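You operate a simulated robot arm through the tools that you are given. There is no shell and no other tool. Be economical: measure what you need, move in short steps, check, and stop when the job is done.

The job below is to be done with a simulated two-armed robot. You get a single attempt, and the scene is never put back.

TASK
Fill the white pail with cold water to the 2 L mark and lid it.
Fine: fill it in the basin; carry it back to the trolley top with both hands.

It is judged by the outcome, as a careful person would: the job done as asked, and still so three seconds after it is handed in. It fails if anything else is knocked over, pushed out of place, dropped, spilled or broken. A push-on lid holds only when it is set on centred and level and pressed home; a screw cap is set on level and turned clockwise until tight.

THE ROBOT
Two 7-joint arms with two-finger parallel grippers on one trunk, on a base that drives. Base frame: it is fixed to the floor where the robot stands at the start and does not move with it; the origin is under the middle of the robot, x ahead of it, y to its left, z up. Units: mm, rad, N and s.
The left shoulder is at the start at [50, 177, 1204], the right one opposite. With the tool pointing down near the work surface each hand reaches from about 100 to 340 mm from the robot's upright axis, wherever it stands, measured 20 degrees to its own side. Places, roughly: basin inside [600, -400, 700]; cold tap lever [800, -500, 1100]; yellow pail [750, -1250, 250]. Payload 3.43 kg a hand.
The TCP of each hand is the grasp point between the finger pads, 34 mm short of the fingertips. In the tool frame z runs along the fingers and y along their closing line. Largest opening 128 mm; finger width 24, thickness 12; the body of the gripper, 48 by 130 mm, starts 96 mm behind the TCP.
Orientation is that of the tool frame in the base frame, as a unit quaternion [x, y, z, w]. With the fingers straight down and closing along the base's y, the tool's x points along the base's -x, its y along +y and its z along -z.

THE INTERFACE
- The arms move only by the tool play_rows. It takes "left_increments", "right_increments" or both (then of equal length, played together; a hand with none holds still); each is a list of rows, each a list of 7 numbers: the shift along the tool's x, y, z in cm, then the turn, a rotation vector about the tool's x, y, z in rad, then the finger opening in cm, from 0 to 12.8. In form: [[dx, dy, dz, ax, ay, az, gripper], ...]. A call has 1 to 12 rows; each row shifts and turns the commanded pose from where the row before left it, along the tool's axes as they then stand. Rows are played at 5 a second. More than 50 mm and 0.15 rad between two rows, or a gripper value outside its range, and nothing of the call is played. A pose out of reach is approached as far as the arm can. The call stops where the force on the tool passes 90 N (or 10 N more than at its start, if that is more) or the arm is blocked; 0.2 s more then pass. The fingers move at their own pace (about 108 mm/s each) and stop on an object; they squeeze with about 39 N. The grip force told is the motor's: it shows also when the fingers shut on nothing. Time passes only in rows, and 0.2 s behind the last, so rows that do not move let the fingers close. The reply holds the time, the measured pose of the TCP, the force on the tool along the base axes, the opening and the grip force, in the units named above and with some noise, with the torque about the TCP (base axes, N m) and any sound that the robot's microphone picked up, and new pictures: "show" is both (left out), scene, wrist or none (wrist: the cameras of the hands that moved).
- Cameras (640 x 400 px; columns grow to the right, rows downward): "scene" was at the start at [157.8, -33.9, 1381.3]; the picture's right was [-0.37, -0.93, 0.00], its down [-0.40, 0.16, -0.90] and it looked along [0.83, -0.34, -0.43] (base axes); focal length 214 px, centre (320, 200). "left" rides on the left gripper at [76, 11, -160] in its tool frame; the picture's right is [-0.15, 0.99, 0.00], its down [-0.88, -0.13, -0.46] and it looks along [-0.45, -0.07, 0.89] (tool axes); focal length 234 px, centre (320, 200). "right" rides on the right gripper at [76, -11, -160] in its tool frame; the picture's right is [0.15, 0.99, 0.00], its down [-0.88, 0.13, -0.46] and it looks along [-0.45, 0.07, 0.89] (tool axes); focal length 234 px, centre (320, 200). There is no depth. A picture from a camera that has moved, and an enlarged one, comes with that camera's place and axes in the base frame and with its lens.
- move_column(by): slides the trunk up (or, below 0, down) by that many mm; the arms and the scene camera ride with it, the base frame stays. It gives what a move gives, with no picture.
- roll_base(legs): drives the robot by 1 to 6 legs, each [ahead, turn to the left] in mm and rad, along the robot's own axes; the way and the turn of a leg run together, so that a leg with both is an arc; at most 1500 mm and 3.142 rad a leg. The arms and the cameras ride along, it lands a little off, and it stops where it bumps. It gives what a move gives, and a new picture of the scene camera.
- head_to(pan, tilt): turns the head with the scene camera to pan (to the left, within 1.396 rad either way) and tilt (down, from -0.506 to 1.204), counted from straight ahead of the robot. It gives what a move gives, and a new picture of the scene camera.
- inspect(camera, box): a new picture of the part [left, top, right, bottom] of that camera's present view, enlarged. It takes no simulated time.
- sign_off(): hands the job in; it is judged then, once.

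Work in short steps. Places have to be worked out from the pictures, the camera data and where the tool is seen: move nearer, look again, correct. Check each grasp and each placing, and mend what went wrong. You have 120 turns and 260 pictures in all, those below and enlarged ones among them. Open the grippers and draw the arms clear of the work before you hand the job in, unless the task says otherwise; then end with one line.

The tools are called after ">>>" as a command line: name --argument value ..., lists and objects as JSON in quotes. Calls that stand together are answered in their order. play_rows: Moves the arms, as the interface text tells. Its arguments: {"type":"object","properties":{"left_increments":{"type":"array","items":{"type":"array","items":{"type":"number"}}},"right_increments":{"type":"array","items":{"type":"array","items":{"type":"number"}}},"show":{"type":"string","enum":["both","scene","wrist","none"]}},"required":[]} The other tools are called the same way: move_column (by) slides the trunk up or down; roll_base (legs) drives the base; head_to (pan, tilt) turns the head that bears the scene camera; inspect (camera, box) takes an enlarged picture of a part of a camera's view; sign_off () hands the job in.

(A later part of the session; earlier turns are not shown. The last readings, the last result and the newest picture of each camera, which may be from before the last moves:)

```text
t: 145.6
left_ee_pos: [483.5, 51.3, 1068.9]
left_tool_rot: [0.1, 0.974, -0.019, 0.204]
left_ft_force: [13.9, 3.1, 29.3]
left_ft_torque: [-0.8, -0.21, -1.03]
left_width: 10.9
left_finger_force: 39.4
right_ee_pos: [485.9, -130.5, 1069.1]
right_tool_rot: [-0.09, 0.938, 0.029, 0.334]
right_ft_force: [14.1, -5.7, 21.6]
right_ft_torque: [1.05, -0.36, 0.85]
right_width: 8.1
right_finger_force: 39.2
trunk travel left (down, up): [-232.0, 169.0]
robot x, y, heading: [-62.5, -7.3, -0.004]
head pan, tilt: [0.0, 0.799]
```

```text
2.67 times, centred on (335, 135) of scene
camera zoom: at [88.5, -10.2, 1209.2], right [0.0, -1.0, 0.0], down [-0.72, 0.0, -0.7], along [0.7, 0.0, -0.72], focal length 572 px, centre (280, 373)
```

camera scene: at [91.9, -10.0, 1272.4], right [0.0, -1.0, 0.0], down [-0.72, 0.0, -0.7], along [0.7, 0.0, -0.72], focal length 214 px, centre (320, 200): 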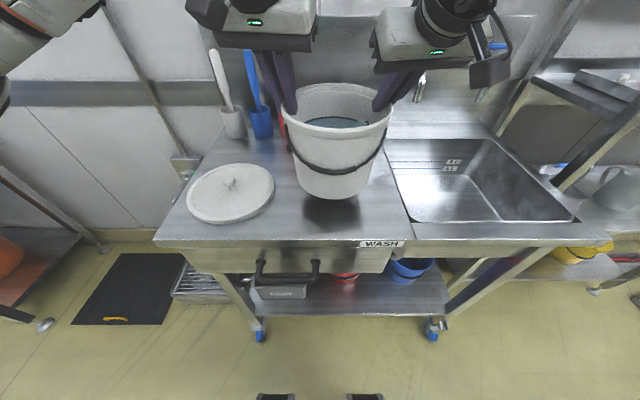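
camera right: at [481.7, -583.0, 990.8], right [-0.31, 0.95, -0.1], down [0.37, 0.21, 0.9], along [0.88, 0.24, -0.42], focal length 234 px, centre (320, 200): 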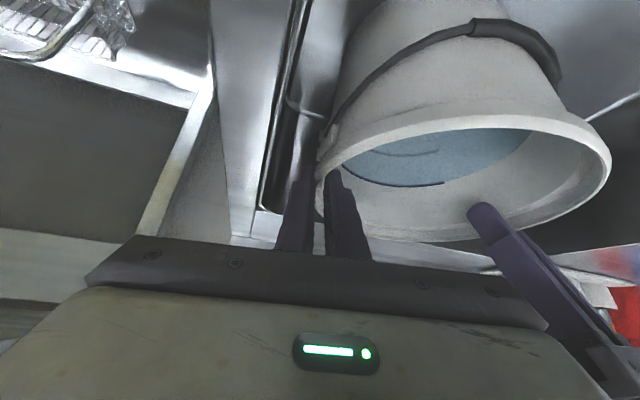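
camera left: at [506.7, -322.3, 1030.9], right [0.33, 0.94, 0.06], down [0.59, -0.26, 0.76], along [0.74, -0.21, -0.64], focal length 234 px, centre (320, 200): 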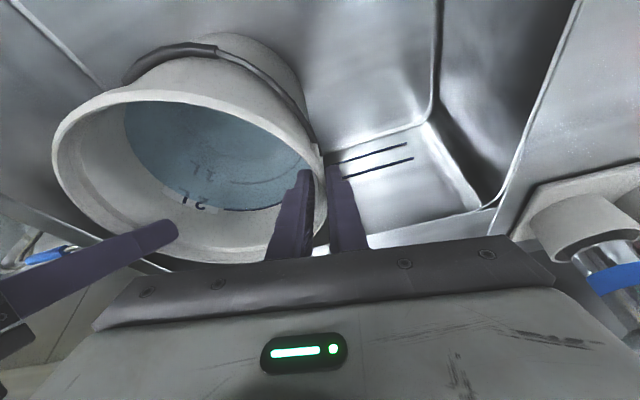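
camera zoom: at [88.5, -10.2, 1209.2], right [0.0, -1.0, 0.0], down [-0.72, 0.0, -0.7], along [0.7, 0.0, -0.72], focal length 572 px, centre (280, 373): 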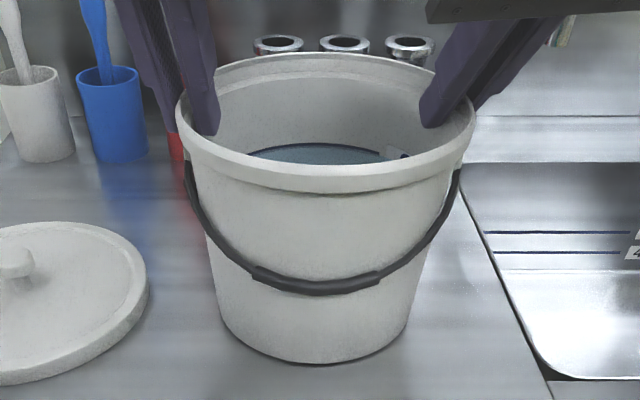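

The grips look unchanged and the base sits flat on the trolley. The first lift had evidently slid about 24 mm in the fingers, which explains the offset. I'll ease the trunk up 6 mm to unload, then release.

>>> move_column --by 6

>>> play_rows --left_increments '[[0, 0, 0, 0, 0, 0, 2.5], [0, 0, 0, 0, 0, 0, 4], [0, 0, 0, 0, 0, 0, 4], [-0.78, 0, -1.84, 0, 0, 0, 4], [-1.17, 0, -2.76, 0, 0, 0, 4], [-1.17, 0, -2.76, 0, 0, 0, 4]]' --right_increments '[[0, 0, 0, 0, 0, 0, 2.5], [0, 0, 0, 0, 0, 0, 4], [0, 0, 0, 0, 0, 0, 4], [-1.27, 0, -1.54, 0, 0, 0, 4], [-1.9, 0, -2.3, 0, 0, 0, 4], [-1.9, 0, -2.3, 0, 0, 0, 4]]' --show "scene"

```text
t: 146.1
left_ee_pos: [481.8, 51.0, 1069.3]
left_tool_rot: [0.101, 0.975, -0.017, 0.197]
left_ft_force: [10.8, 2.1, 19.3]
left_ft_torque: [-0.86, -0.32, -0.93]
left_width: 10.9
left_finger_force: 39.2
right_ee_pos: [484.7, -130.9, 1068.2]
right_tool_rot: [-0.089, 0.94, 0.027, 0.328]
right_ft_force: [9.7, -4.3, 18.2]
right_ft_torque: [1.19, -0.4, 0.89]
right_width: 8.3
right_finger_force: 39.0
trunk travel left (down, up): [-238.0, 163.0]
robot x, y, heading: [-66.5, -13.4, -0.001]
head pan, tilt: [0.0, 0.799]
```

```text
t: 147.5
left_ee_pos: [483.4, 49.2, 1149.0]
left_tool_rot: [0.103, 0.975, -0.016, 0.194]
left_ft_force: [0.0, -0.6, 0.3]
left_ft_torque: [0.03, 0.0, 0.04]
left_width: 39.9
left_finger_force: 0.1
right_ee_pos: [485.0, -137.7, 1147.1]
right_tool_rot: [-0.09, 0.941, 0.027, 0.325]
right_ft_force: [0.4, 0.6, 0.6]
right_ft_torque: [0.01, -0.01, 0.01]
right_width: 40.0
right_finger_force: 0.1
right hand out of reach, approached as far as the arm can: row 6
trunk travel left (down, up): [-238.0, 163.0]
robot x, y, heading: [-61.4, -9.8, 0.001]
head pan, tilt: [0.0, 0.799]
camera scene: at [89.1, -10.5, 1213.8], right [0.0, -1.0, 0.0], down [-0.72, 0.0, -0.7], along [0.7, 0.0, -0.72], focal length 214 px, centre (320, 200)
```

scene: 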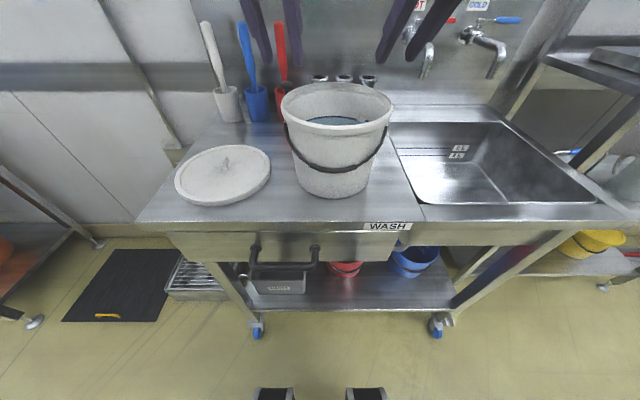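

Pail is set down in its old place with no drip seen. Next is the lid: I'll draw the hands back clear of the brushes, set the left hand straight down, then drive closer.

>>> play_rows --left_increments '[[2.8, -0.75, -2.8, 0, 0, 0, 5], [2.8, -0.75, -2.8, 0, 0, 0, 5], [2.8, -0.75, -2.8, 0, 0, 0, 5], [2.8, -0.75, -2.8, 0, 0, 0, 5], [0, 0, 0, 0, 0.1, 0, 5], [0, 0, 0, 0, 0.1, 0, 5], [0, 0, 0, 0, 0.1, 0, 5], [0, 0, 0, 0, 0.1, 0, 5], [0, 0, 0, 0, 0, -0.1, 5], [0, 0, 0, 0, 0, -0.1, 5]]' --right_increments '[[2.1, -0.73, -3.7, 0, 0, 0, 4], [2.1, -0.73, -3.7, 0, 0, 0, 4], [2.1, -0.73, -3.7, 0, 0, 0, 4], [2.1, -0.73, -3.7, 0, 0, 0, 4], [0, 0, 0, 0, 0, 0, 4], [0, 0, 0, 0, 0, 0, 4], [0, 0, 0, 0, 0, 0, 4], [0, 0, 0, 0, 0, 0, 4], [0, 0, 0, 0, 0, 0, 4], [0, 0, 0, 0, 0, 0, 4]]' --show "scene"

```text
t: 149.7
left_ee_pos: [335.0, 51.8, 1208.7]
left_tool_rot: [0.003, 1.0, 0.004, -0.003]
left_ft_force: [0.1, -0.2, 0.0]
left_ft_torque: [0.02, -0.02, 0.0]
left_width: 50.0
left_finger_force: 0.0
right_ee_pos: [339.3, -194.0, 1213.8]
right_tool_rot: [-0.089, 0.941, 0.027, 0.325]
right_ft_force: [-1.0, -0.3, 0.3]
right_ft_torque: [0.0, -0.01, -0.01]
right_width: 39.8
right_finger_force: 0.0
trunk travel left (down, up): [-238.0, 163.0]
robot x, y, heading: [-63.7, -10.2, -0.002]
head pan, tilt: [0.0, 0.799]
camera scene: at [89.3, -9.9, 1213.9], right [0.0, -1.0, 0.0], down [-0.72, 0.0, -0.7], along [0.7, 0.0, -0.72], focal length 214 px, centre (320, 200)
```

scene: 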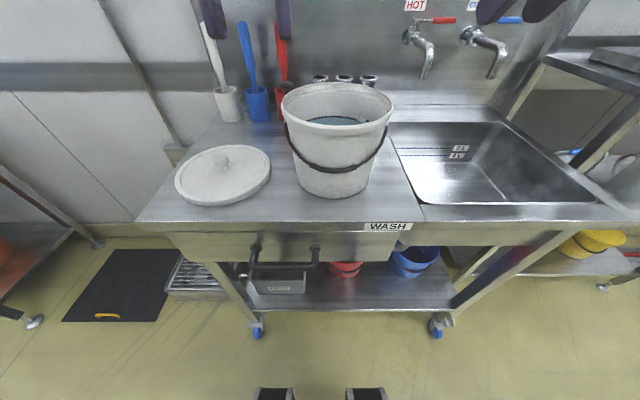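

I'll drive ahead 125 mm; both hands are well above everything there.

>>> roll_base --legs '[[125, 0]]'

>>> play_rows --left_increments '[[0, 2.5, 0, 0, 0, 0, 7], [0, 2.5, 0, 0, 0, 0, 7], [0, 2.5, 0, 0, 0, 0, 7], [0, 2.5, 0, 0, 0, 0, 7], [0, 0, 0, 0, 0, 0, 7]]' --show "wrist"

>>> inspect --camera "scene" --box '[120, 60, 440, 260]'

```text
t: 151.0
left_ee_pos: [459.5, 50.6, 1208.5]
left_tool_rot: [0.003, 1.0, 0.005, -0.003]
left_ft_force: [0.1, 0.3, -0.2]
left_ft_torque: [-0.01, 0.02, 0.01]
left_width: 50.3
left_finger_force: 0.0
right_ee_pos: [464.2, -195.5, 1213.1]
right_tool_rot: [-0.09, 0.941, 0.026, 0.325]
right_ft_force: [0.4, -0.3, -1.1]
right_ft_torque: [0.01, 0.06, 0.01]
right_width: 40.0
right_finger_force: 0.0
trunk travel left (down, up): [-238.0, 163.0]
robot x, y, heading: [60.0, -10.8, 0.0]
head pan, tilt: [0.0, 0.799]
camera scene: at [215.1, -10.2, 1213.7], right [0.0, -1.0, 0.0], down [-0.72, 0.0, -0.7], along [0.7, 0.0, -0.72], focal length 214 px, centre (320, 200)
```

scene: 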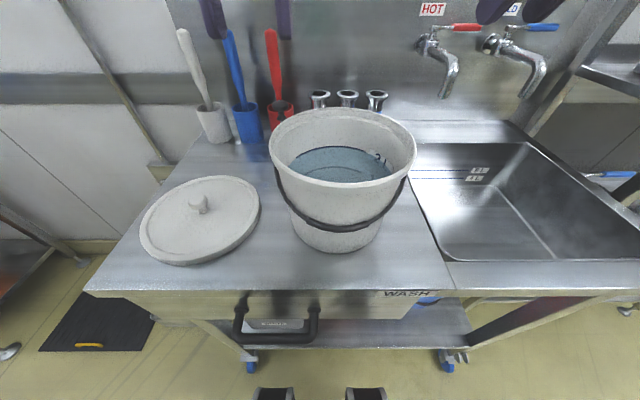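

```text
t: 152.2
left_ee_pos: [460.7, 151.3, 1209.6]
left_tool_rot: [0.004, 1.0, 0.004, -0.002]
left_ft_force: [0.4, -0.9, 0.0]
left_ft_torque: [0.0, -0.03, -0.02]
left_width: 70.1
left_finger_force: 0.1
right_ee_pos: [464.9, -195.3, 1213.9]
right_tool_rot: [-0.091, 0.941, 0.027, 0.325]
right_ft_force: [-0.2, -0.1, -0.1]
right_ft_torque: [0.0, -0.01, -0.01]
right_width: 40.0
right_finger_force: 0.0
trunk travel left (down, up): [-238.0, 163.0]
robot x, y, heading: [61.3, -10.5, 0.004]
head pan, tilt: [0.0, 0.799]
camera left: at [385.3, 162.5, 1368.9], right [0.15, 0.99, 0.01], down [0.88, -0.14, 0.45], along [0.45, -0.06, -0.89], focal length 234 px, centre (320, 200)
```

left: 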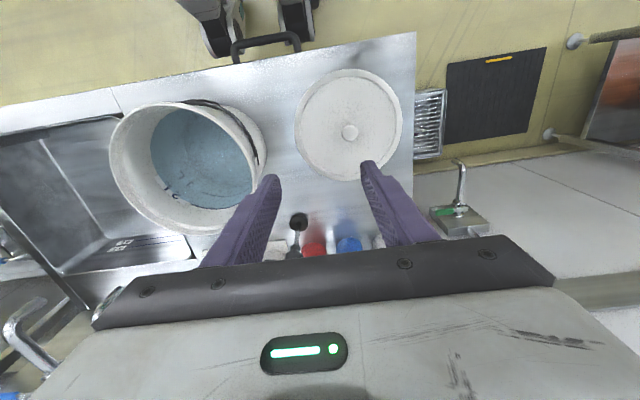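

```text
2.00 times, centred on (280, 160) of scene
camera zoom: at [214.4, -10.4, 1213.8], right [0.0, -1.0, 0.0], down [-0.72, 0.0, -0.7], along [0.7, 0.0, -0.72], focal length 429 px, centre (400, 280)
```

zoom: 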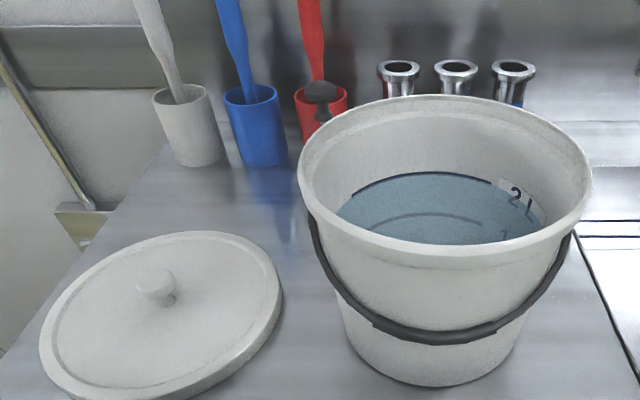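

Water still exactly on the 2 L line. The lid knob is at (472, 203.5), top z about 950. I'll centre the left hand over it and shift the right hand outward before lowering the trunk.

>>> play_rows --left_increments '[[-0.6, 2.6, 0, 0, 0, 0, 6], [-0.55, 2.6, 0, 0, 0, 0, 6], [0, 0, 0, 0, 0, 0, 6]]' --right_increments '[[0, -3, -1, 0, 0, 0, 4], [0, -3, -1, 0, 0, 0, 4], [0, 0, 0, 0, 0, 0, 4]]' --show "none"

>>> move_column --by -190

>>> inspect --camera "left" --box '[160, 0, 480, 200]'

>>> head_to --pan 0.3 --tilt 0.7

```text
t: 153.0
left_ee_pos: [471.7, 201.9, 1210.1]
left_tool_rot: [0.004, 1.0, 0.004, -0.001]
left_ft_force: [0.4, 0.6, 0.1]
left_ft_torque: [-0.01, -0.02, 0.03]
left_width: 60.1
left_finger_force: 0.0
right_ee_pos: [464.8, -255.7, 1231.6]
right_tool_rot: [-0.091, 0.941, 0.027, 0.326]
right_ft_force: [-0.4, 0.0, 0.1]
right_ft_torque: [0.02, -0.01, 0.03]
right_width: 39.8
right_finger_force: 0.0
trunk travel left (down, up): [-238.0, 163.0]
robot x, y, heading: [65.1, -9.9, 0.0]
head pan, tilt: [0.0, 0.799]
```

```text
t: 155.1
left_ee_pos: [472.6, 201.3, 1019.2]
left_tool_rot: [0.004, 1.0, 0.005, -0.001]
left_ft_force: [-0.1, 0.0, 1.0]
left_ft_torque: [-0.02, 0.01, -0.01]
left_width: 60.1
left_finger_force: 0.0
right_ee_pos: [464.3, -254.1, 1040.7]
right_tool_rot: [-0.089, 0.941, 0.026, 0.325]
right_ft_force: [0.2, 0.2, 0.8]
right_ft_torque: [0.01, 0.01, 0.01]
right_width: 40.0
right_finger_force: 0.0
trunk travel left (down, up): [-48.0, 353.0]
robot x, y, heading: [62.0, -12.4, -0.001]
head pan, tilt: [0.0, 0.799]
```

```text
2.00 times, centred on (320, 100) of left
camera zoom: at [397.0, 213.9, 1180.1], right [0.15, 0.99, 0.01], down [0.88, -0.14, 0.45], along [0.45, -0.06, -0.89], focal length 468 px, centre (320, 400)
```

zoom: 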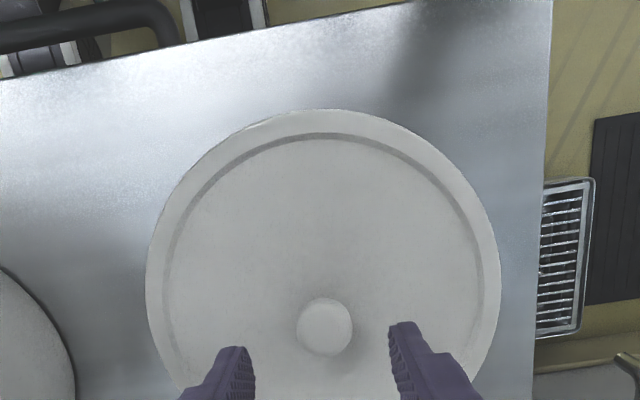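

```text
t: 155.9
left_ee_pos: [472.7, 202.5, 1019.2]
left_tool_rot: [0.004, 1.0, 0.004, -0.003]
left_ft_force: [-1.1, 0.0, 0.2]
left_ft_torque: [0.0, 0.02, -0.02]
left_width: 59.9
left_finger_force: 0.1
right_ee_pos: [464.5, -254.4, 1039.3]
right_tool_rot: [-0.089, 0.941, 0.026, 0.325]
right_ft_force: [0.1, -0.7, 0.5]
right_ft_torque: [-0.02, 0.0, -0.02]
right_width: 39.9
right_finger_force: 0.0
trunk travel left (down, up): [-48.0, 353.0]
robot x, y, heading: [59.3, -14.2, -0.0]
head pan, tilt: [0.3, 0.7]
camera scene: at [214.9, 14.9, 1032.1], right [0.29, -0.96, 0.0], down [-0.62, -0.19, -0.76], along [0.73, 0.22, -0.64], focal length 214 px, centre (320, 200)
```

scene: 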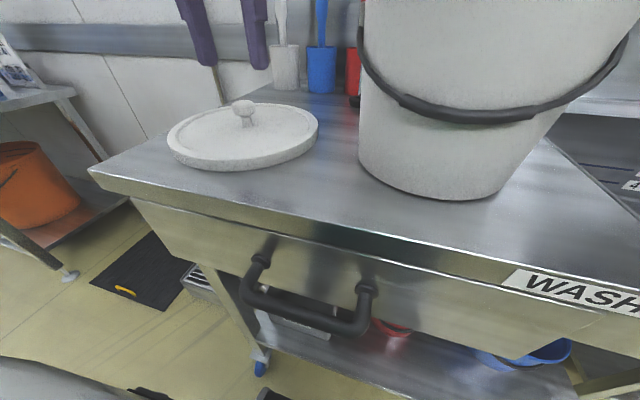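

The knob is centred between the fingers to within 2 mm. I'll come down to TCP z 957 and close on the knob.

>>> play_rows --left_increments '[[0, 0.2, 2.2, 0, 0, 0, 6], [0, 0, 2.0, 0, 0, 0, 6], [0, 0, 2.0, 0, 0, 0, 6], [0, 0, 0, 0, 0, 0, 6], [0, 0, 0, 0, 0, 0, 3.5], [0, 0, 0, 0, 0, 0, 1], [0, 0, 0, 0, 0, 0, 0], [0, 0, 0, 0, 0, 0, 0]]' --show "both"

```text
t: 157.7
left_ee_pos: [473.0, 206.9, 958.0]
left_tool_rot: [0.004, 1.0, 0.004, -0.001]
left_ft_force: [-1.1, -0.1, -0.7]
left_ft_torque: [0.03, -0.01, -0.04]
left_width: 28.3
left_finger_force: 39.1
right_ee_pos: [464.4, -255.0, 1039.3]
right_tool_rot: [-0.091, 0.941, 0.028, 0.326]
right_ft_force: [-0.4, -0.4, 0.2]
right_ft_torque: [0.02, -0.01, 0.0]
right_width: 40.2
right_finger_force: 0.1
trunk travel left (down, up): [-48.0, 353.0]
robot x, y, heading: [60.7, -12.0, 0.001]
head pan, tilt: [0.3, 0.7]
camera scene: at [214.9, 14.9, 1032.1], right [0.29, -0.96, 0.0], down [-0.62, -0.19, -0.76], along [0.73, 0.22, -0.64], focal length 214 px, centre (320, 200)
camera left: at [397.8, 218.0, 1117.9], right [0.15, 0.99, 0.01], down [0.88, -0.14, 0.45], along [0.45, -0.06, -0.89], focal length 234 px, centre (320, 200)
```

scene: 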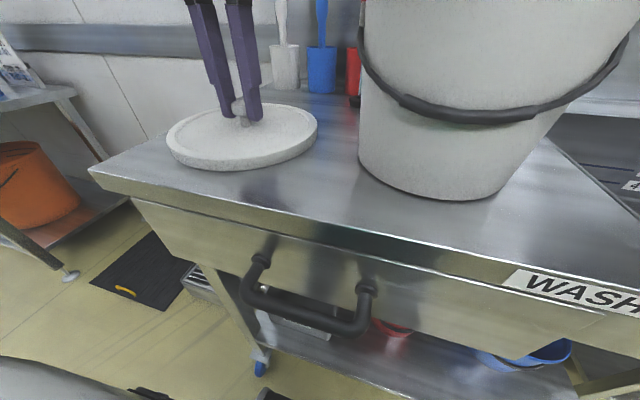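
left: 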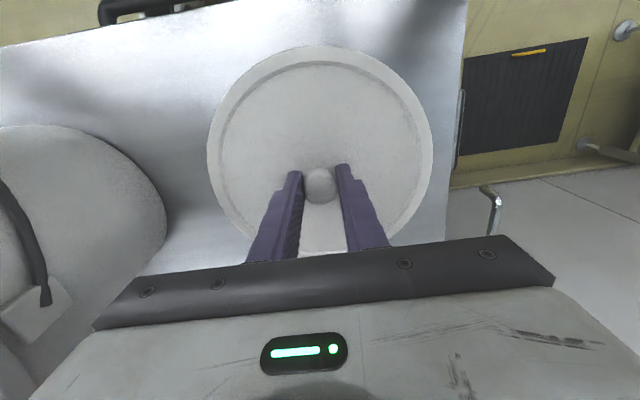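

The knob is held (28 mm). I'll lift the lid with the trunk, and use both hand cameras at that height to measure the pail's centre again.

>>> move_column --by 60

>>> move_column --by 170

>>> inspect --camera "left" --box '[0, 0, 400, 250]'

>>> inspect --camera "right" --box '[240, 0, 640, 250]'

>>> head_to --pan 0.1 --tilt 1.0

```text
t: 158.7
left_ee_pos: [473.4, 207.4, 1017.0]
left_tool_rot: [0.003, 1.0, 0.004, -0.003]
left_ft_force: [-0.6, -0.4, -0.9]
left_ft_torque: [0.03, 0.01, 0.0]
left_width: 28.2
left_finger_force: 39.0
right_ee_pos: [464.6, -255.1, 1100.1]
right_tool_rot: [-0.09, 0.941, 0.026, 0.326]
right_ft_force: [0.3, -0.1, -0.7]
right_ft_torque: [-0.01, 0.02, -0.01]
right_width: 40.0
right_finger_force: 0.1
trunk travel left (down, up): [-108.0, 293.0]
robot x, y, heading: [60.8, -6.9, -0.008]
head pan, tilt: [0.3, 0.7]
```

```text
t: 160.6
left_ee_pos: [472.3, 205.3, 1187.8]
left_tool_rot: [0.004, 1.0, 0.005, -0.003]
left_ft_force: [0.2, -0.4, 0.0]
left_ft_torque: [0.01, 0.0, -0.02]
left_width: 28.1
left_finger_force: 38.7
right_ee_pos: [465.7, -254.9, 1271.1]
right_tool_rot: [-0.09, 0.941, 0.027, 0.325]
right_ft_force: [-0.8, 0.0, 0.6]
right_ft_torque: [0.01, -0.02, -0.01]
right_width: 39.8
right_finger_force: 0.0
trunk travel left (down, up): [-278.0, 123.0]
robot x, y, heading: [63.1, -11.4, -0.006]
head pan, tilt: [0.3, 0.7]
```

```text
1.60 times, centred on (200, 125) of left
camera zoom: at [397.9, 218.0, 1347.8], right [0.15, 0.99, 0.01], down [0.88, -0.14, 0.45], along [0.45, -0.06, -0.89], focal length 375 px, centre (512, 320)
```

zoom: 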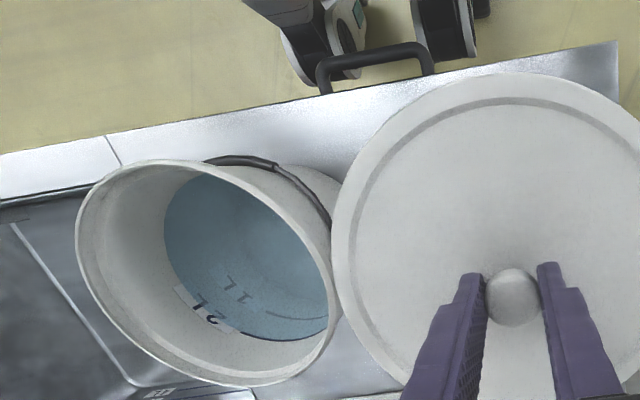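

```text
1.60 times, centred on (440, 125) of right
camera zoom: at [311.5, -295.0, 1348.8], right [-0.3, 0.95, -0.1], down [0.38, 0.21, 0.9], along [0.88, 0.23, -0.42], focal length 375 px, centre (128, 320)
```

zoom: 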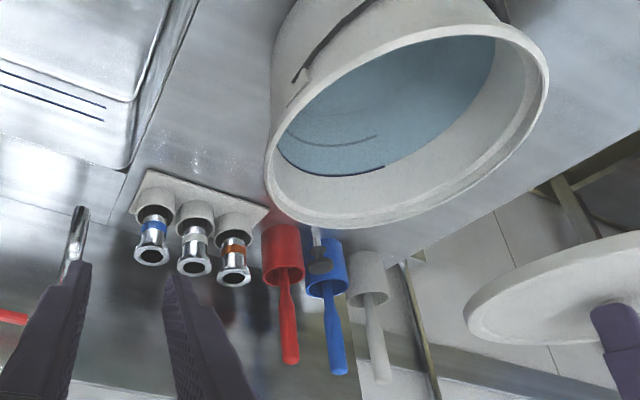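

```text
t: 161.4
left_ee_pos: [472.8, 204.9, 1187.4]
left_tool_rot: [0.004, 1.0, 0.005, -0.002]
left_ft_force: [0.1, -0.2, -0.3]
left_ft_torque: [0.01, 0.02, 0.01]
left_width: 28.2
left_finger_force: 39.6
right_ee_pos: [464.5, -254.5, 1270.8]
right_tool_rot: [-0.09, 0.941, 0.026, 0.326]
right_ft_force: [0.4, -0.6, -0.3]
right_ft_torque: [-0.03, -0.02, 0.0]
right_width: 39.9
right_finger_force: 0.0
trunk travel left (down, up): [-278.0, 123.0]
robot x, y, heading: [58.5, -13.9, -0.001]
head pan, tilt: [0.099, 1.0]
camera scene: at [203.1, -3.2, 1238.8], right [0.1, -1.0, 0.0], down [-0.84, -0.08, -0.54], along [0.54, 0.05, -0.84], focal length 214 px, centre (320, 200)
```

scene: 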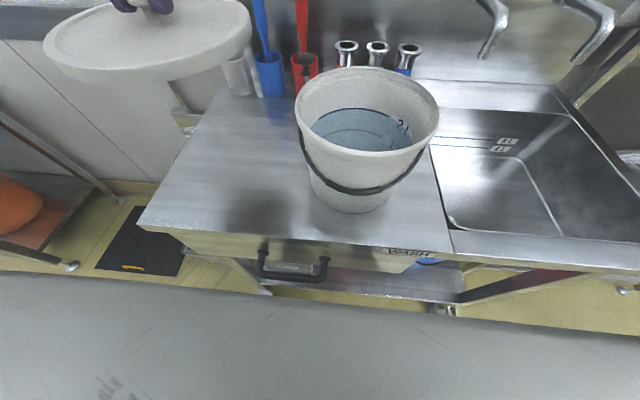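

Fitting circles to the rim from the right, left and scene cameras gives pail centre (476.5, -39), rim z about 1060, radius 99. I'll draw the lid back, then turn the base right so the left hand works comfortably over the pail.

>>> play_rows --left_increments '[[2, -1.3, 0, 0, 0, 0, 0], [2, -1.3, 0, 0, 0, 0, 0], [2, -1.4, 0, 0, 0, 0, 0], [0, 0, 0, 0, 0, 0, 0]]' --show "none"

>>> roll_base --legs '[[0, -0.45]]'

>>> head_to --pan 0.45 --tilt 0.8

```text
t: 162.4
left_ee_pos: [411.9, 167.5, 1190.1]
left_tool_rot: [0.004, 1.0, 0.004, -0.002]
left_ft_force: [0.4, -0.2, -0.2]
left_ft_torque: [0.01, 0.03, 0.01]
left_width: 27.9
left_finger_force: 38.9
right_ee_pos: [465.7, -254.0, 1270.3]
right_tool_rot: [-0.09, 0.941, 0.027, 0.325]
right_ft_force: [-0.2, 0.8, 0.8]
right_ft_torque: [0.01, -0.02, 0.01]
right_width: 39.8
right_finger_force: 0.1
trunk travel left (down, up): [-278.0, 123.0]
robot x, y, heading: [64.0, -7.6, -0.001]
head pan, tilt: [0.099, 1.0]
```

```text
t: 164.1
left_ee_pos: [454.7, 0.8, 1189.9]
left_tool_rot: [0.222, 0.975, 0.004, -0.001]
left_ft_force: [0.3, 0.6, -0.3]
left_ft_torque: [0.0, 0.01, -0.02]
left_width: 28.1
left_finger_force: 39.4
right_ee_pos: [322.0, -403.1, 1270.1]
right_tool_rot: [0.119, 0.938, -0.045, 0.324]
right_ft_force: [-0.2, -0.9, 0.1]
right_ft_torque: [0.02, 0.03, -0.01]
right_width: 40.0
right_finger_force: 0.1
trunk travel left (down, up): [-278.0, 123.0]
robot x, y, heading: [63.0, -11.8, -0.443]
head pan, tilt: [0.099, 1.0]
camera scene: at [192.3, -63.8, 1238.7], right [-0.34, -0.94, 0.0], down [-0.79, 0.28, -0.54], along [0.51, -0.18, -0.84], focal length 214 px, centre (320, 200)
```

scene: 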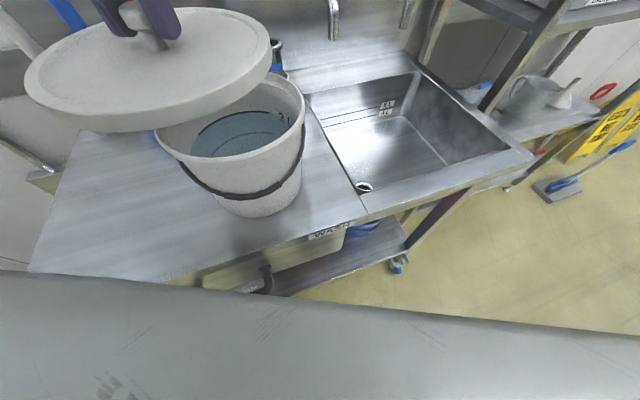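

```text
t: 164.9
left_ee_pos: [454.4, 1.5, 1189.2]
left_tool_rot: [0.222, 0.975, 0.005, -0.001]
left_ft_force: [-0.3, -0.6, 0.7]
left_ft_torque: [-0.01, -0.03, -0.02]
left_width: 28.1
left_finger_force: 38.4
right_ee_pos: [320.8, -403.9, 1269.9]
right_tool_rot: [0.119, 0.938, -0.045, 0.323]
right_ft_force: [0.0, 0.2, 0.0]
right_ft_torque: [-0.01, 0.0, -0.03]
right_width: 39.9
right_finger_force: 0.1
trunk travel left (down, up): [-278.0, 123.0]
robot x, y, heading: [61.8, -10.7, -0.445]
head pan, tilt: [0.45, 0.799]
camera scene: at [207.6, -39.5, 1253.8], right [0.01, -1.0, 0.0], down [-0.72, 0.0, -0.7], along [0.7, 0.0, -0.72], focal length 214 px, centre (320, 200)
```

scene: 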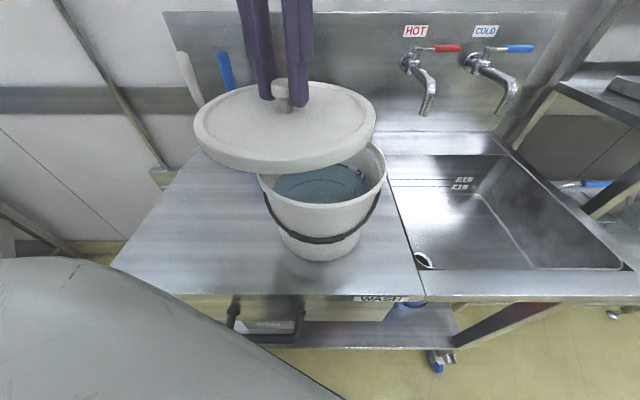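

Lid is beside the pail top. I'll move it over the pail centre (Δ +22, -41) while staying high, and check alignment.

>>> play_rows --left_increments '[[-1.25, -0.92, 0, 0, 0, 0, 0], [-1.25, -0.92, 0, 0, 0, 0, 0], [-1.25, -0.92, 0, 0, 0, 0, 0], [0, 0, 0, 0, 0, 0, 0]]' --show "both"

>>> inspect --camera "right" --box '[0, 0, 640, 400]'

```text
t: 165.9
left_ee_pos: [476.5, -39.8, 1188.4]
left_tool_rot: [0.222, 0.975, 0.005, 0.0]
left_ft_force: [0.7, -0.3, -0.5]
left_ft_torque: [0.0, 0.03, 0.01]
left_width: 28.3
left_finger_force: 39.1
right_ee_pos: [321.2, -403.8, 1270.6]
right_tool_rot: [0.118, 0.938, -0.044, 0.324]
right_ft_force: [0.0, 0.5, -0.3]
right_ft_torque: [-0.01, -0.03, 0.01]
right_width: 39.8
right_finger_force: 0.0
trunk travel left (down, up): [-278.0, 123.0]
robot x, y, heading: [62.8, -9.0, -0.445]
head pan, tilt: [0.45, 0.799]
camera scene: at [207.6, -39.3, 1253.9], right [0.01, -1.0, 0.0], down [-0.72, 0.0, -0.7], along [0.7, 0.0, -0.72], focal length 214 px, centre (320, 200)
camera left: at [412.7, 2.7, 1349.1], right [0.56, 0.83, 0.01], down [0.74, -0.5, 0.45], along [0.38, -0.25, -0.89], focal length 234 px, centre (320, 200)
```

scene: 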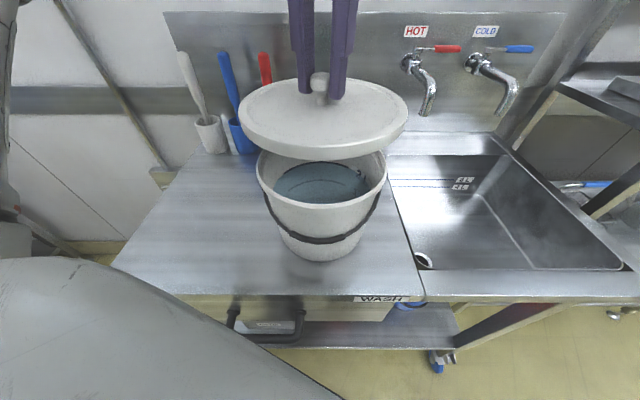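
left: 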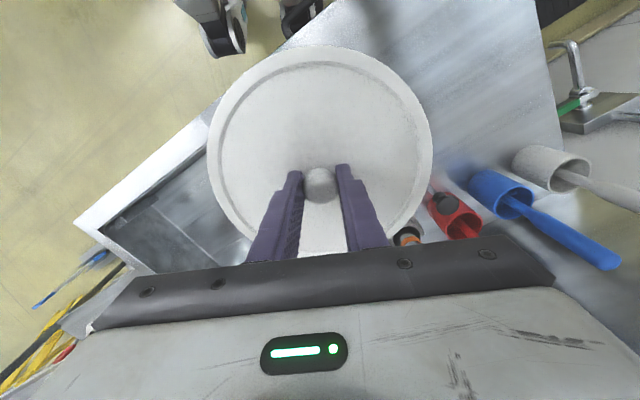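

```text
1.00 times, centred on (320, 200) of right (not enlarged: the box is as wide or as high as the picture)
camera zoom: at [165.7, -374.6, 1348.9], right [0.14, 0.99, -0.1], down [0.43, 0.03, 0.9], along [0.89, -0.17, -0.42], focal length 234 px, centre (320, 200)
```

zoom: 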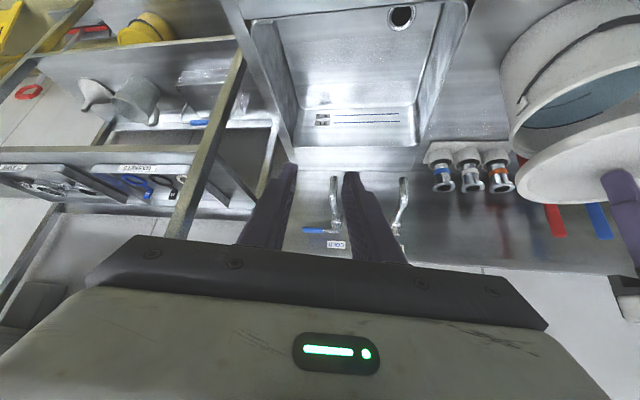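

The lid is aligned within about 2 mm laterally. I'll lower with the trunk to just above the rim and check from the side.

>>> move_column --by -50

>>> inspect --camera "scene" --box '[220, 60, 420, 260]'

>>> inspect --camera "right" --box '[440, 0, 640, 220]'

```text
t: 166.8
left_ee_pos: [475.6, -41.3, 1139.0]
left_tool_rot: [0.223, 0.975, 0.005, -0.001]
left_ft_force: [0.2, 0.6, -0.4]
left_ft_torque: [0.0, 0.01, 0.03]
left_width: 28.2
left_finger_force: 38.8
right_ee_pos: [322.2, -404.0, 1220.7]
right_tool_rot: [0.119, 0.938, -0.045, 0.324]
right_ft_force: [0.6, 0.3, 0.0]
right_ft_torque: [-0.01, -0.01, 0.04]
right_width: 39.7
right_finger_force: 0.1
trunk travel left (down, up): [-228.0, 173.0]
robot x, y, heading: [58.6, -12.5, -0.443]
head pan, tilt: [0.45, 0.799]
```

```text
2.00 times, centred on (320, 160) of scene
camera zoom: at [207.5, -39.4, 1203.9], right [0.01, -1.0, 0.0], down [-0.72, 0.0, -0.7], along [0.7, 0.0, -0.72], focal length 429 px, centre (320, 280)
```

zoom: 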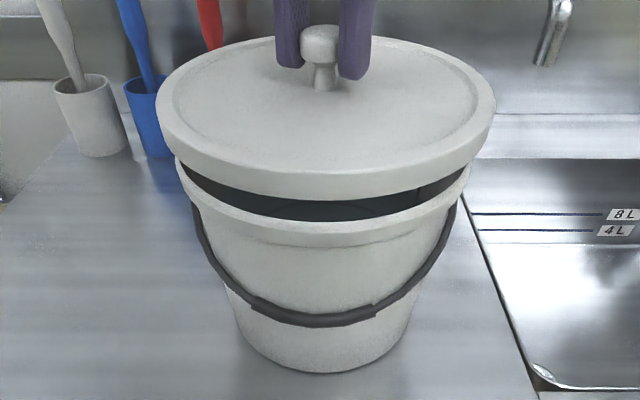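

```text
1.82 times, centred on (540, 110) of right
camera zoom: at [165.6, -374.7, 1298.9], right [0.14, 0.99, -0.1], down [0.43, 0.03, 0.9], along [0.89, -0.17, -0.42], focal length 426 px, centre (-80, 364)
```

zoom: 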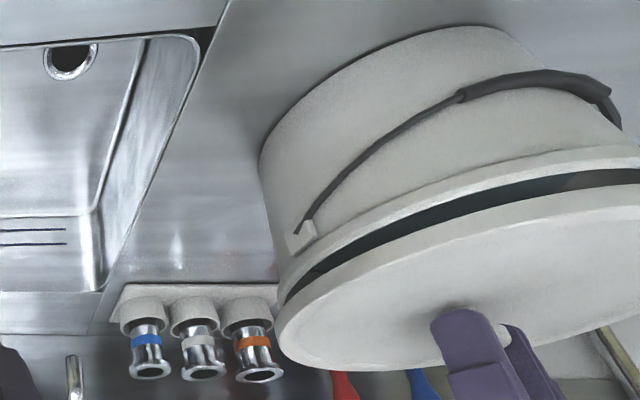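

Relative alignment: the lid is about 2 mm toward -y, otherwise centred and level. I'll correct 1.8 mm and lower gently by the arm until it meets the rim.

>>> play_rows --left_increments '[[0.03, 0.18, 0, 0, 0, 0, 0], [0, 0, 0.7, 0, 0, 0, 0], [0, 0, 0.5, 0, 0, 0, 0], [0, 0, 0.4, 0, 0, 0, 0], [0, 0, 0.4, 0, 0, 0, 0], [0, 0, 0, 0, 0, 0, 0]]' --show "none"

>>> inspect --camera "scene" --box '[220, 60, 420, 260]'

>>> inspect --camera "right" --box '[440, 0, 640, 220]'

```text
t: 168.2
left_ee_pos: [477.7, -38.3, 1120.7]
left_tool_rot: [0.221, 0.975, 0.004, 0.001]
left_ft_force: [9.4, -0.2, 22.7]
left_ft_torque: [0.13, 0.59, 0.0]
left_width: 28.3
left_finger_force: 38.7
right_ee_pos: [321.5, -403.5, 1220.7]
right_tool_rot: [0.119, 0.938, -0.045, 0.323]
right_ft_force: [-0.5, 0.3, 0.3]
right_ft_torque: [0.02, -0.01, 0.01]
right_width: 39.8
right_finger_force: 0.0
trunk travel left (down, up): [-228.0, 173.0]
robot x, y, heading: [60.3, -9.9, -0.447]
head pan, tilt: [0.45, 0.799]
```

```text
2.00 times, centred on (320, 160) of scene
camera zoom: at [207.4, -39.3, 1204.2], right [0.01, -1.0, 0.0], down [-0.72, 0.0, -0.7], along [0.7, 0.0, -0.72], focal length 429 px, centre (320, 280)
```

zoom: 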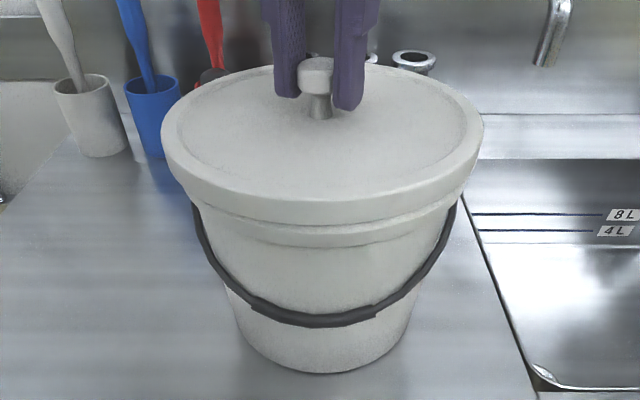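

```text
1.82 times, centred on (540, 110) of right
camera zoom: at [165.5, -374.7, 1299.2], right [0.14, 0.99, -0.1], down [0.43, 0.03, 0.9], along [0.89, -0.17, -0.42], focal length 426 px, centre (-80, 364)
```

zoom: 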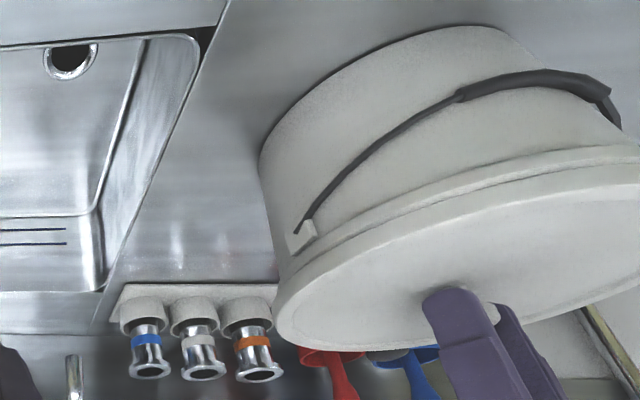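

The lid sits on the rim (23 N). I'll press further down through the knob and watch for it to go home.

>>> play_rows --left_increments '[[0, 0, 0.3, 0, 0, 0, 0], [0, 0, 0.3, 0, 0, 0, 0], [0, 0, 0.3, 0, 0, 0, 0], [0, 0, 0, 0, 0, 0, 0]]' --show "none"

>>> inspect --camera "scene" --box '[220, 60, 420, 260]'

```text
t: 169.2
left_ee_pos: [475.3, -36.9, 1113.9]
left_tool_rot: [0.222, 0.975, 0.002, 0.005]
left_ft_force: [15.2, 5.9, 50.8]
left_ft_torque: [0.19, -0.55, 0.02]
left_width: 28.5
left_finger_force: 38.6
right_ee_pos: [320.4, -402.7, 1221.8]
right_tool_rot: [0.119, 0.937, -0.047, 0.324]
right_ft_force: [0.1, 1.0, 0.0]
right_ft_torque: [-0.01, -0.05, -0.02]
right_width: 39.6
right_finger_force: 0.1
trunk travel left (down, up): [-228.0, 173.0]
robot x, y, heading: [60.1, -12.1, -0.443]
head pan, tilt: [0.45, 0.799]
```

```text
2.00 times, centred on (320, 160) of scene
camera zoom: at [206.1, -38.5, 1204.3], right [0.01, -1.0, 0.0], down [-0.72, -0.01, -0.7], along [0.7, 0.0, -0.72], focal length 429 px, centre (320, 280)
```

zoom: 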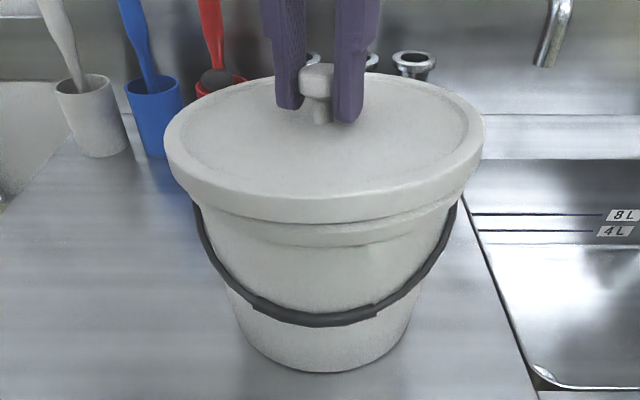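

The fingers are slipping down the knob at 51 N. I'll release, check the lid's seating, then press on the knob top with closed fingers.

>>> play_rows --left_increments '[[0, 0, 0, 0, 0, 0, 4], [0, 0, 0, 0, 0, 0, 6], [0, 0, 0, 0, 0, 0, 6], [0, 0, -2.5, 0, 0, 0, 6], [0, 0, -3, 0, 0, 0, 6], [0, 0, -3, 0, 0, 0, 6]]' --show "wrist"

>>> inspect --camera "scene" --box '[220, 60, 420, 260]'

>>> inspect --camera "right" --box '[440, 0, 640, 220]'

```text
t: 170.6
left_ee_pos: [474.8, -39.8, 1193.9]
left_tool_rot: [0.222, 0.975, 0.005, -0.002]
left_ft_force: [-0.1, -0.3, -0.6]
left_ft_torque: [0.02, 0.0, -0.02]
left_width: 60.0
left_finger_force: 0.0
right_ee_pos: [321.2, -405.0, 1220.4]
right_tool_rot: [0.118, 0.938, -0.046, 0.323]
right_ft_force: [-0.4, -0.2, -0.2]
right_ft_torque: [0.0, -0.02, 0.0]
right_width: 39.8
right_finger_force: 0.0
trunk travel left (down, up): [-228.0, 173.0]
robot x, y, heading: [58.6, -8.6, -0.444]
head pan, tilt: [0.45, 0.799]
camera left: at [411.8, 3.4, 1355.4], right [0.56, 0.83, 0.01], down [0.74, -0.5, 0.45], along [0.38, -0.25, -0.89], focal length 234 px, centre (320, 200)
```

left: 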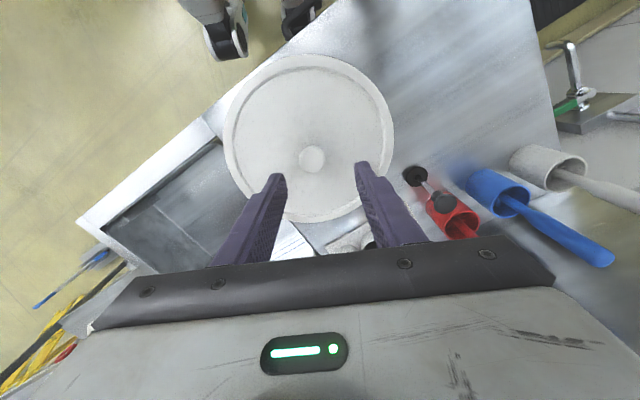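

```text
2.00 times, centred on (320, 160) of scene
camera zoom: at [206.9, -39.6, 1203.9], right [0.01, -1.0, 0.0], down [-0.72, 0.0, -0.7], along [0.7, 0.0, -0.72], focal length 429 px, centre (320, 280)
```

zoom: 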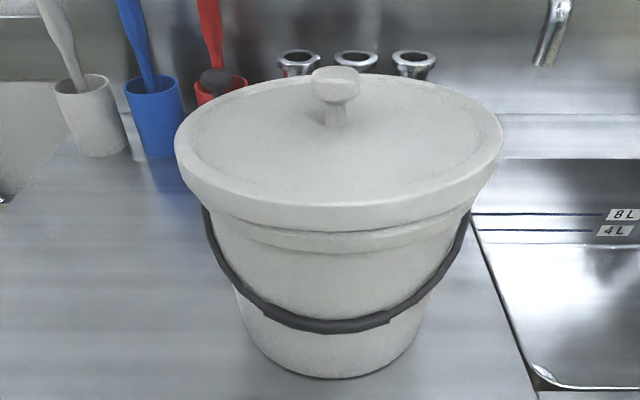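

```text
1.82 times, centred on (540, 110) of right
camera zoom: at [164.9, -374.9, 1298.8], right [0.14, 0.99, -0.1], down [0.43, 0.03, 0.9], along [0.89, -0.17, -0.42], focal length 426 px, centre (-80, 364)
```

zoom: 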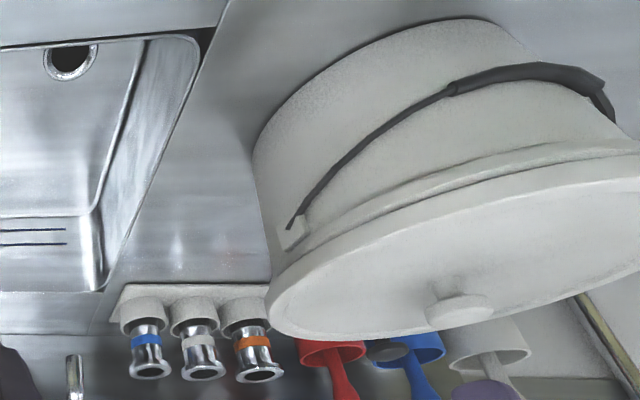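

Lid and pail shifted together about 8 mm when I opened (harmless), and the lid sits level on the rim. The knob is now at about (469, -46). I'll centre closed fingers over the knob and press down.

>>> play_rows --left_increments '[[0.2, -0.75, 0, 0, 0, 0, 3], [0, 0, 0, 0, 0, 0, 0], [0, 0, 0, 0, 0, 0, 0], [0, 0, 2.2, 0, 0, 0, 0], [0, 0, 2.2, 0, 0, 0, 0], [0, 0, 0, 0, 0, 0, 0]]' --show "both"

>>> inspect --camera "scene" --box '[260, 60, 380, 160]'

```text
t: 172.0
left_ee_pos: [472.2, -44.4, 1151.2]
left_tool_rot: [0.222, 0.975, 0.004, -0.001]
left_ft_force: [0.2, 0.3, 0.0]
left_ft_torque: [0.0, 0.01, -0.01]
left_width: 0.0
left_finger_force: 33.4
right_ee_pos: [322.0, -404.0, 1219.8]
right_tool_rot: [0.119, 0.938, -0.046, 0.323]
right_ft_force: [-0.5, -0.7, -0.5]
right_ft_torque: [0.03, 0.0, -0.02]
right_width: 39.9
right_finger_force: 0.1
trunk travel left (down, up): [-228.0, 173.0]
robot x, y, heading: [59.9, -9.8, -0.441]
head pan, tilt: [0.45, 0.799]
camera scene: at [207.5, -39.5, 1203.9], right [0.01, -1.0, 0.0], down [-0.72, 0.0, -0.7], along [0.7, 0.0, -0.72], focal length 214 px, centre (320, 200)
camera left: at [408.8, -1.9, 1311.0], right [0.56, 0.83, 0.01], down [0.74, -0.5, 0.45], along [0.38, -0.25, -0.89], focal length 234 px, centre (320, 200)
```

scene: 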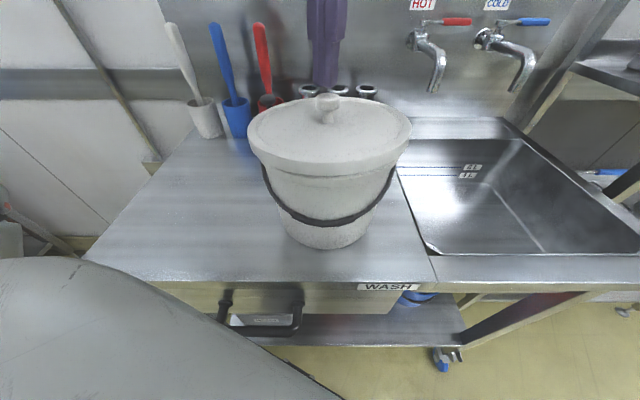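
left: 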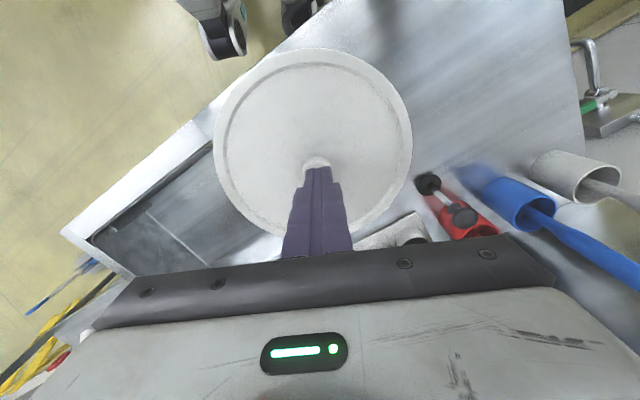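

```text
4.00 times, centred on (320, 110) of scene
camera zoom: at [207.5, -39.5, 1203.9], right [0.01, -1.0, 0.0], down [-0.72, 0.0, -0.7], along [0.7, 0.0, -0.72], focal length 858 px, centre (320, 560)
```

zoom: 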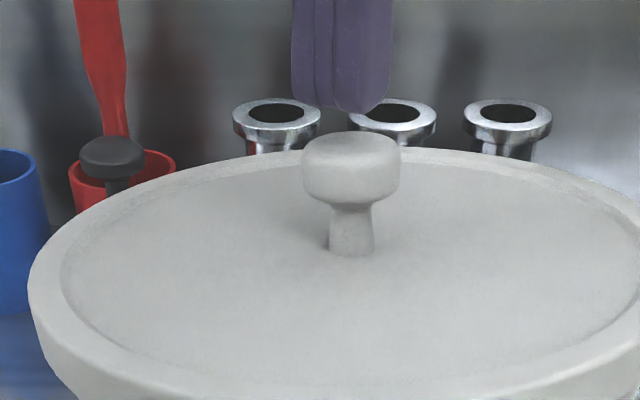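

Fingertips are about 4 mm off the knob's centre. I'll correct that and press down in small steps.

>>> play_rows --left_increments '[[0.32, -0.26, 0, 0, 0, 0, 0], [0, 0, 0.5, 0, 0, 0, 0], [0, 0, 0.4, 0, 0, 0, 0], [0, 0, 0.4, 0, 0, 0, 0], [0, 0, 0.4, 0, 0, 0, 0], [0, 0, 0, 0, 0, 0, 0]]' --show "none"

>>> inspect --camera "scene" --box '[220, 60, 420, 260]'

```text
t: 173.4
left_ee_pos: [466.8, -44.6, 1140.6]
left_tool_rot: [0.22, 0.976, 0.0, 0.004]
left_ft_force: [15.7, -1.1, 61.5]
left_ft_torque: [-0.14, -0.18, -0.07]
left_width: 0.0
left_finger_force: 32.5
right_ee_pos: [319.8, -403.6, 1221.5]
right_tool_rot: [0.119, 0.937, -0.046, 0.325]
right_ft_force: [1.2, -0.6, -0.9]
right_ft_torque: [0.01, 0.01, 0.02]
right_width: 39.8
right_finger_force: 0.2
trunk travel left (down, up): [-228.0, 173.0]
robot x, y, heading: [61.9, -8.1, -0.439]
head pan, tilt: [0.45, 0.799]
```

```text
2.00 times, centred on (320, 160) of scene
camera zoom: at [206.0, -39.2, 1204.9], right [0.01, -1.0, 0.0], down [-0.72, 0.0, -0.7], along [0.7, 0.0, -0.72], focal length 429 px, centre (320, 280)
```

zoom: 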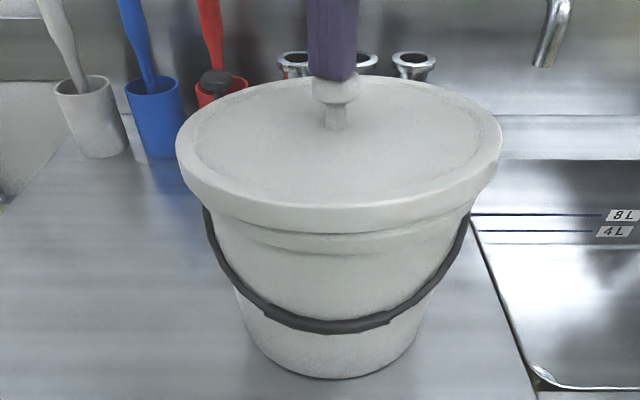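

61 N on the knob with no drop yet. I'll press on toward 90 N.

>>> play_rows --left_increments '[[0, 0, 0.3, 0, 0, 0, 0], [0, 0, 0.3, 0, 0, 0, 0], [0, 0, 0.3, 0, 0, 0, 0], [0, 0, 0.3, 0, 0, 0, 0], [0, 0, 0, 0, 0, 0, 0]]' --show "none"

>>> inspect --camera "scene" --box '[220, 60, 420, 260]'

>>> inspect --camera "right" --box '[440, 0, 640, 220]'

```text
t: 174.0
left_ee_pos: [466.6, -45.6, 1141.3]
left_tool_rot: [0.218, 0.976, -0.007, 0.012]
left_ft_force: [-1.7, 2.9, 24.3]
left_ft_torque: [0.08, 0.23, -0.13]
left_width: 0.3
left_finger_force: 33.0
right_ee_pos: [319.2, -404.4, 1218.9]
right_tool_rot: [0.118, 0.938, -0.045, 0.324]
right_ft_force: [-0.2, -0.2, 0.2]
right_ft_torque: [0.01, -0.02, -0.01]
right_width: 39.7
right_finger_force: 0.1
trunk travel left (down, up): [-228.0, 173.0]
robot x, y, heading: [59.5, -11.3, -0.439]
head pan, tilt: [0.45, 0.799]
stopped in row 2 (left hand): the force on the tool passed its limit at 93 N (the readings are from after the stop); the commanded pose is now the measured one
```

```text
2.00 times, centred on (320, 160) of scene
camera zoom: at [206.0, -38.8, 1203.0], right [0.01, -1.0, 0.0], down [-0.72, -0.01, -0.7], along [0.7, 0.0, -0.72], focal length 429 px, centre (320, 280)
```

zoom: 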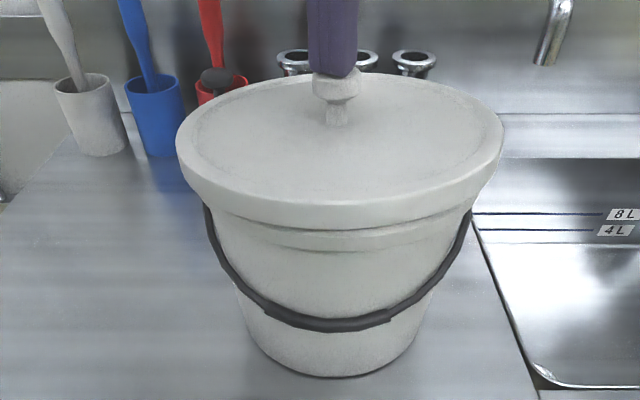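

```text
1.82 times, centred on (540, 110) of right
camera zoom: at [164.1, -374.1, 1298.0], right [0.14, 0.99, -0.1], down [0.43, 0.03, 0.9], along [0.89, -0.17, -0.42], focal length 426 px, centre (-80, 364)
```

zoom: 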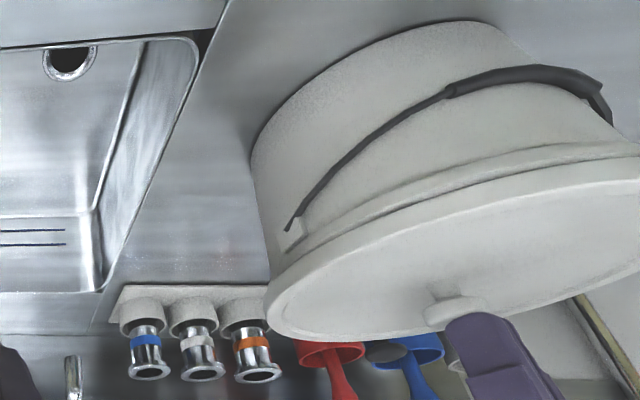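

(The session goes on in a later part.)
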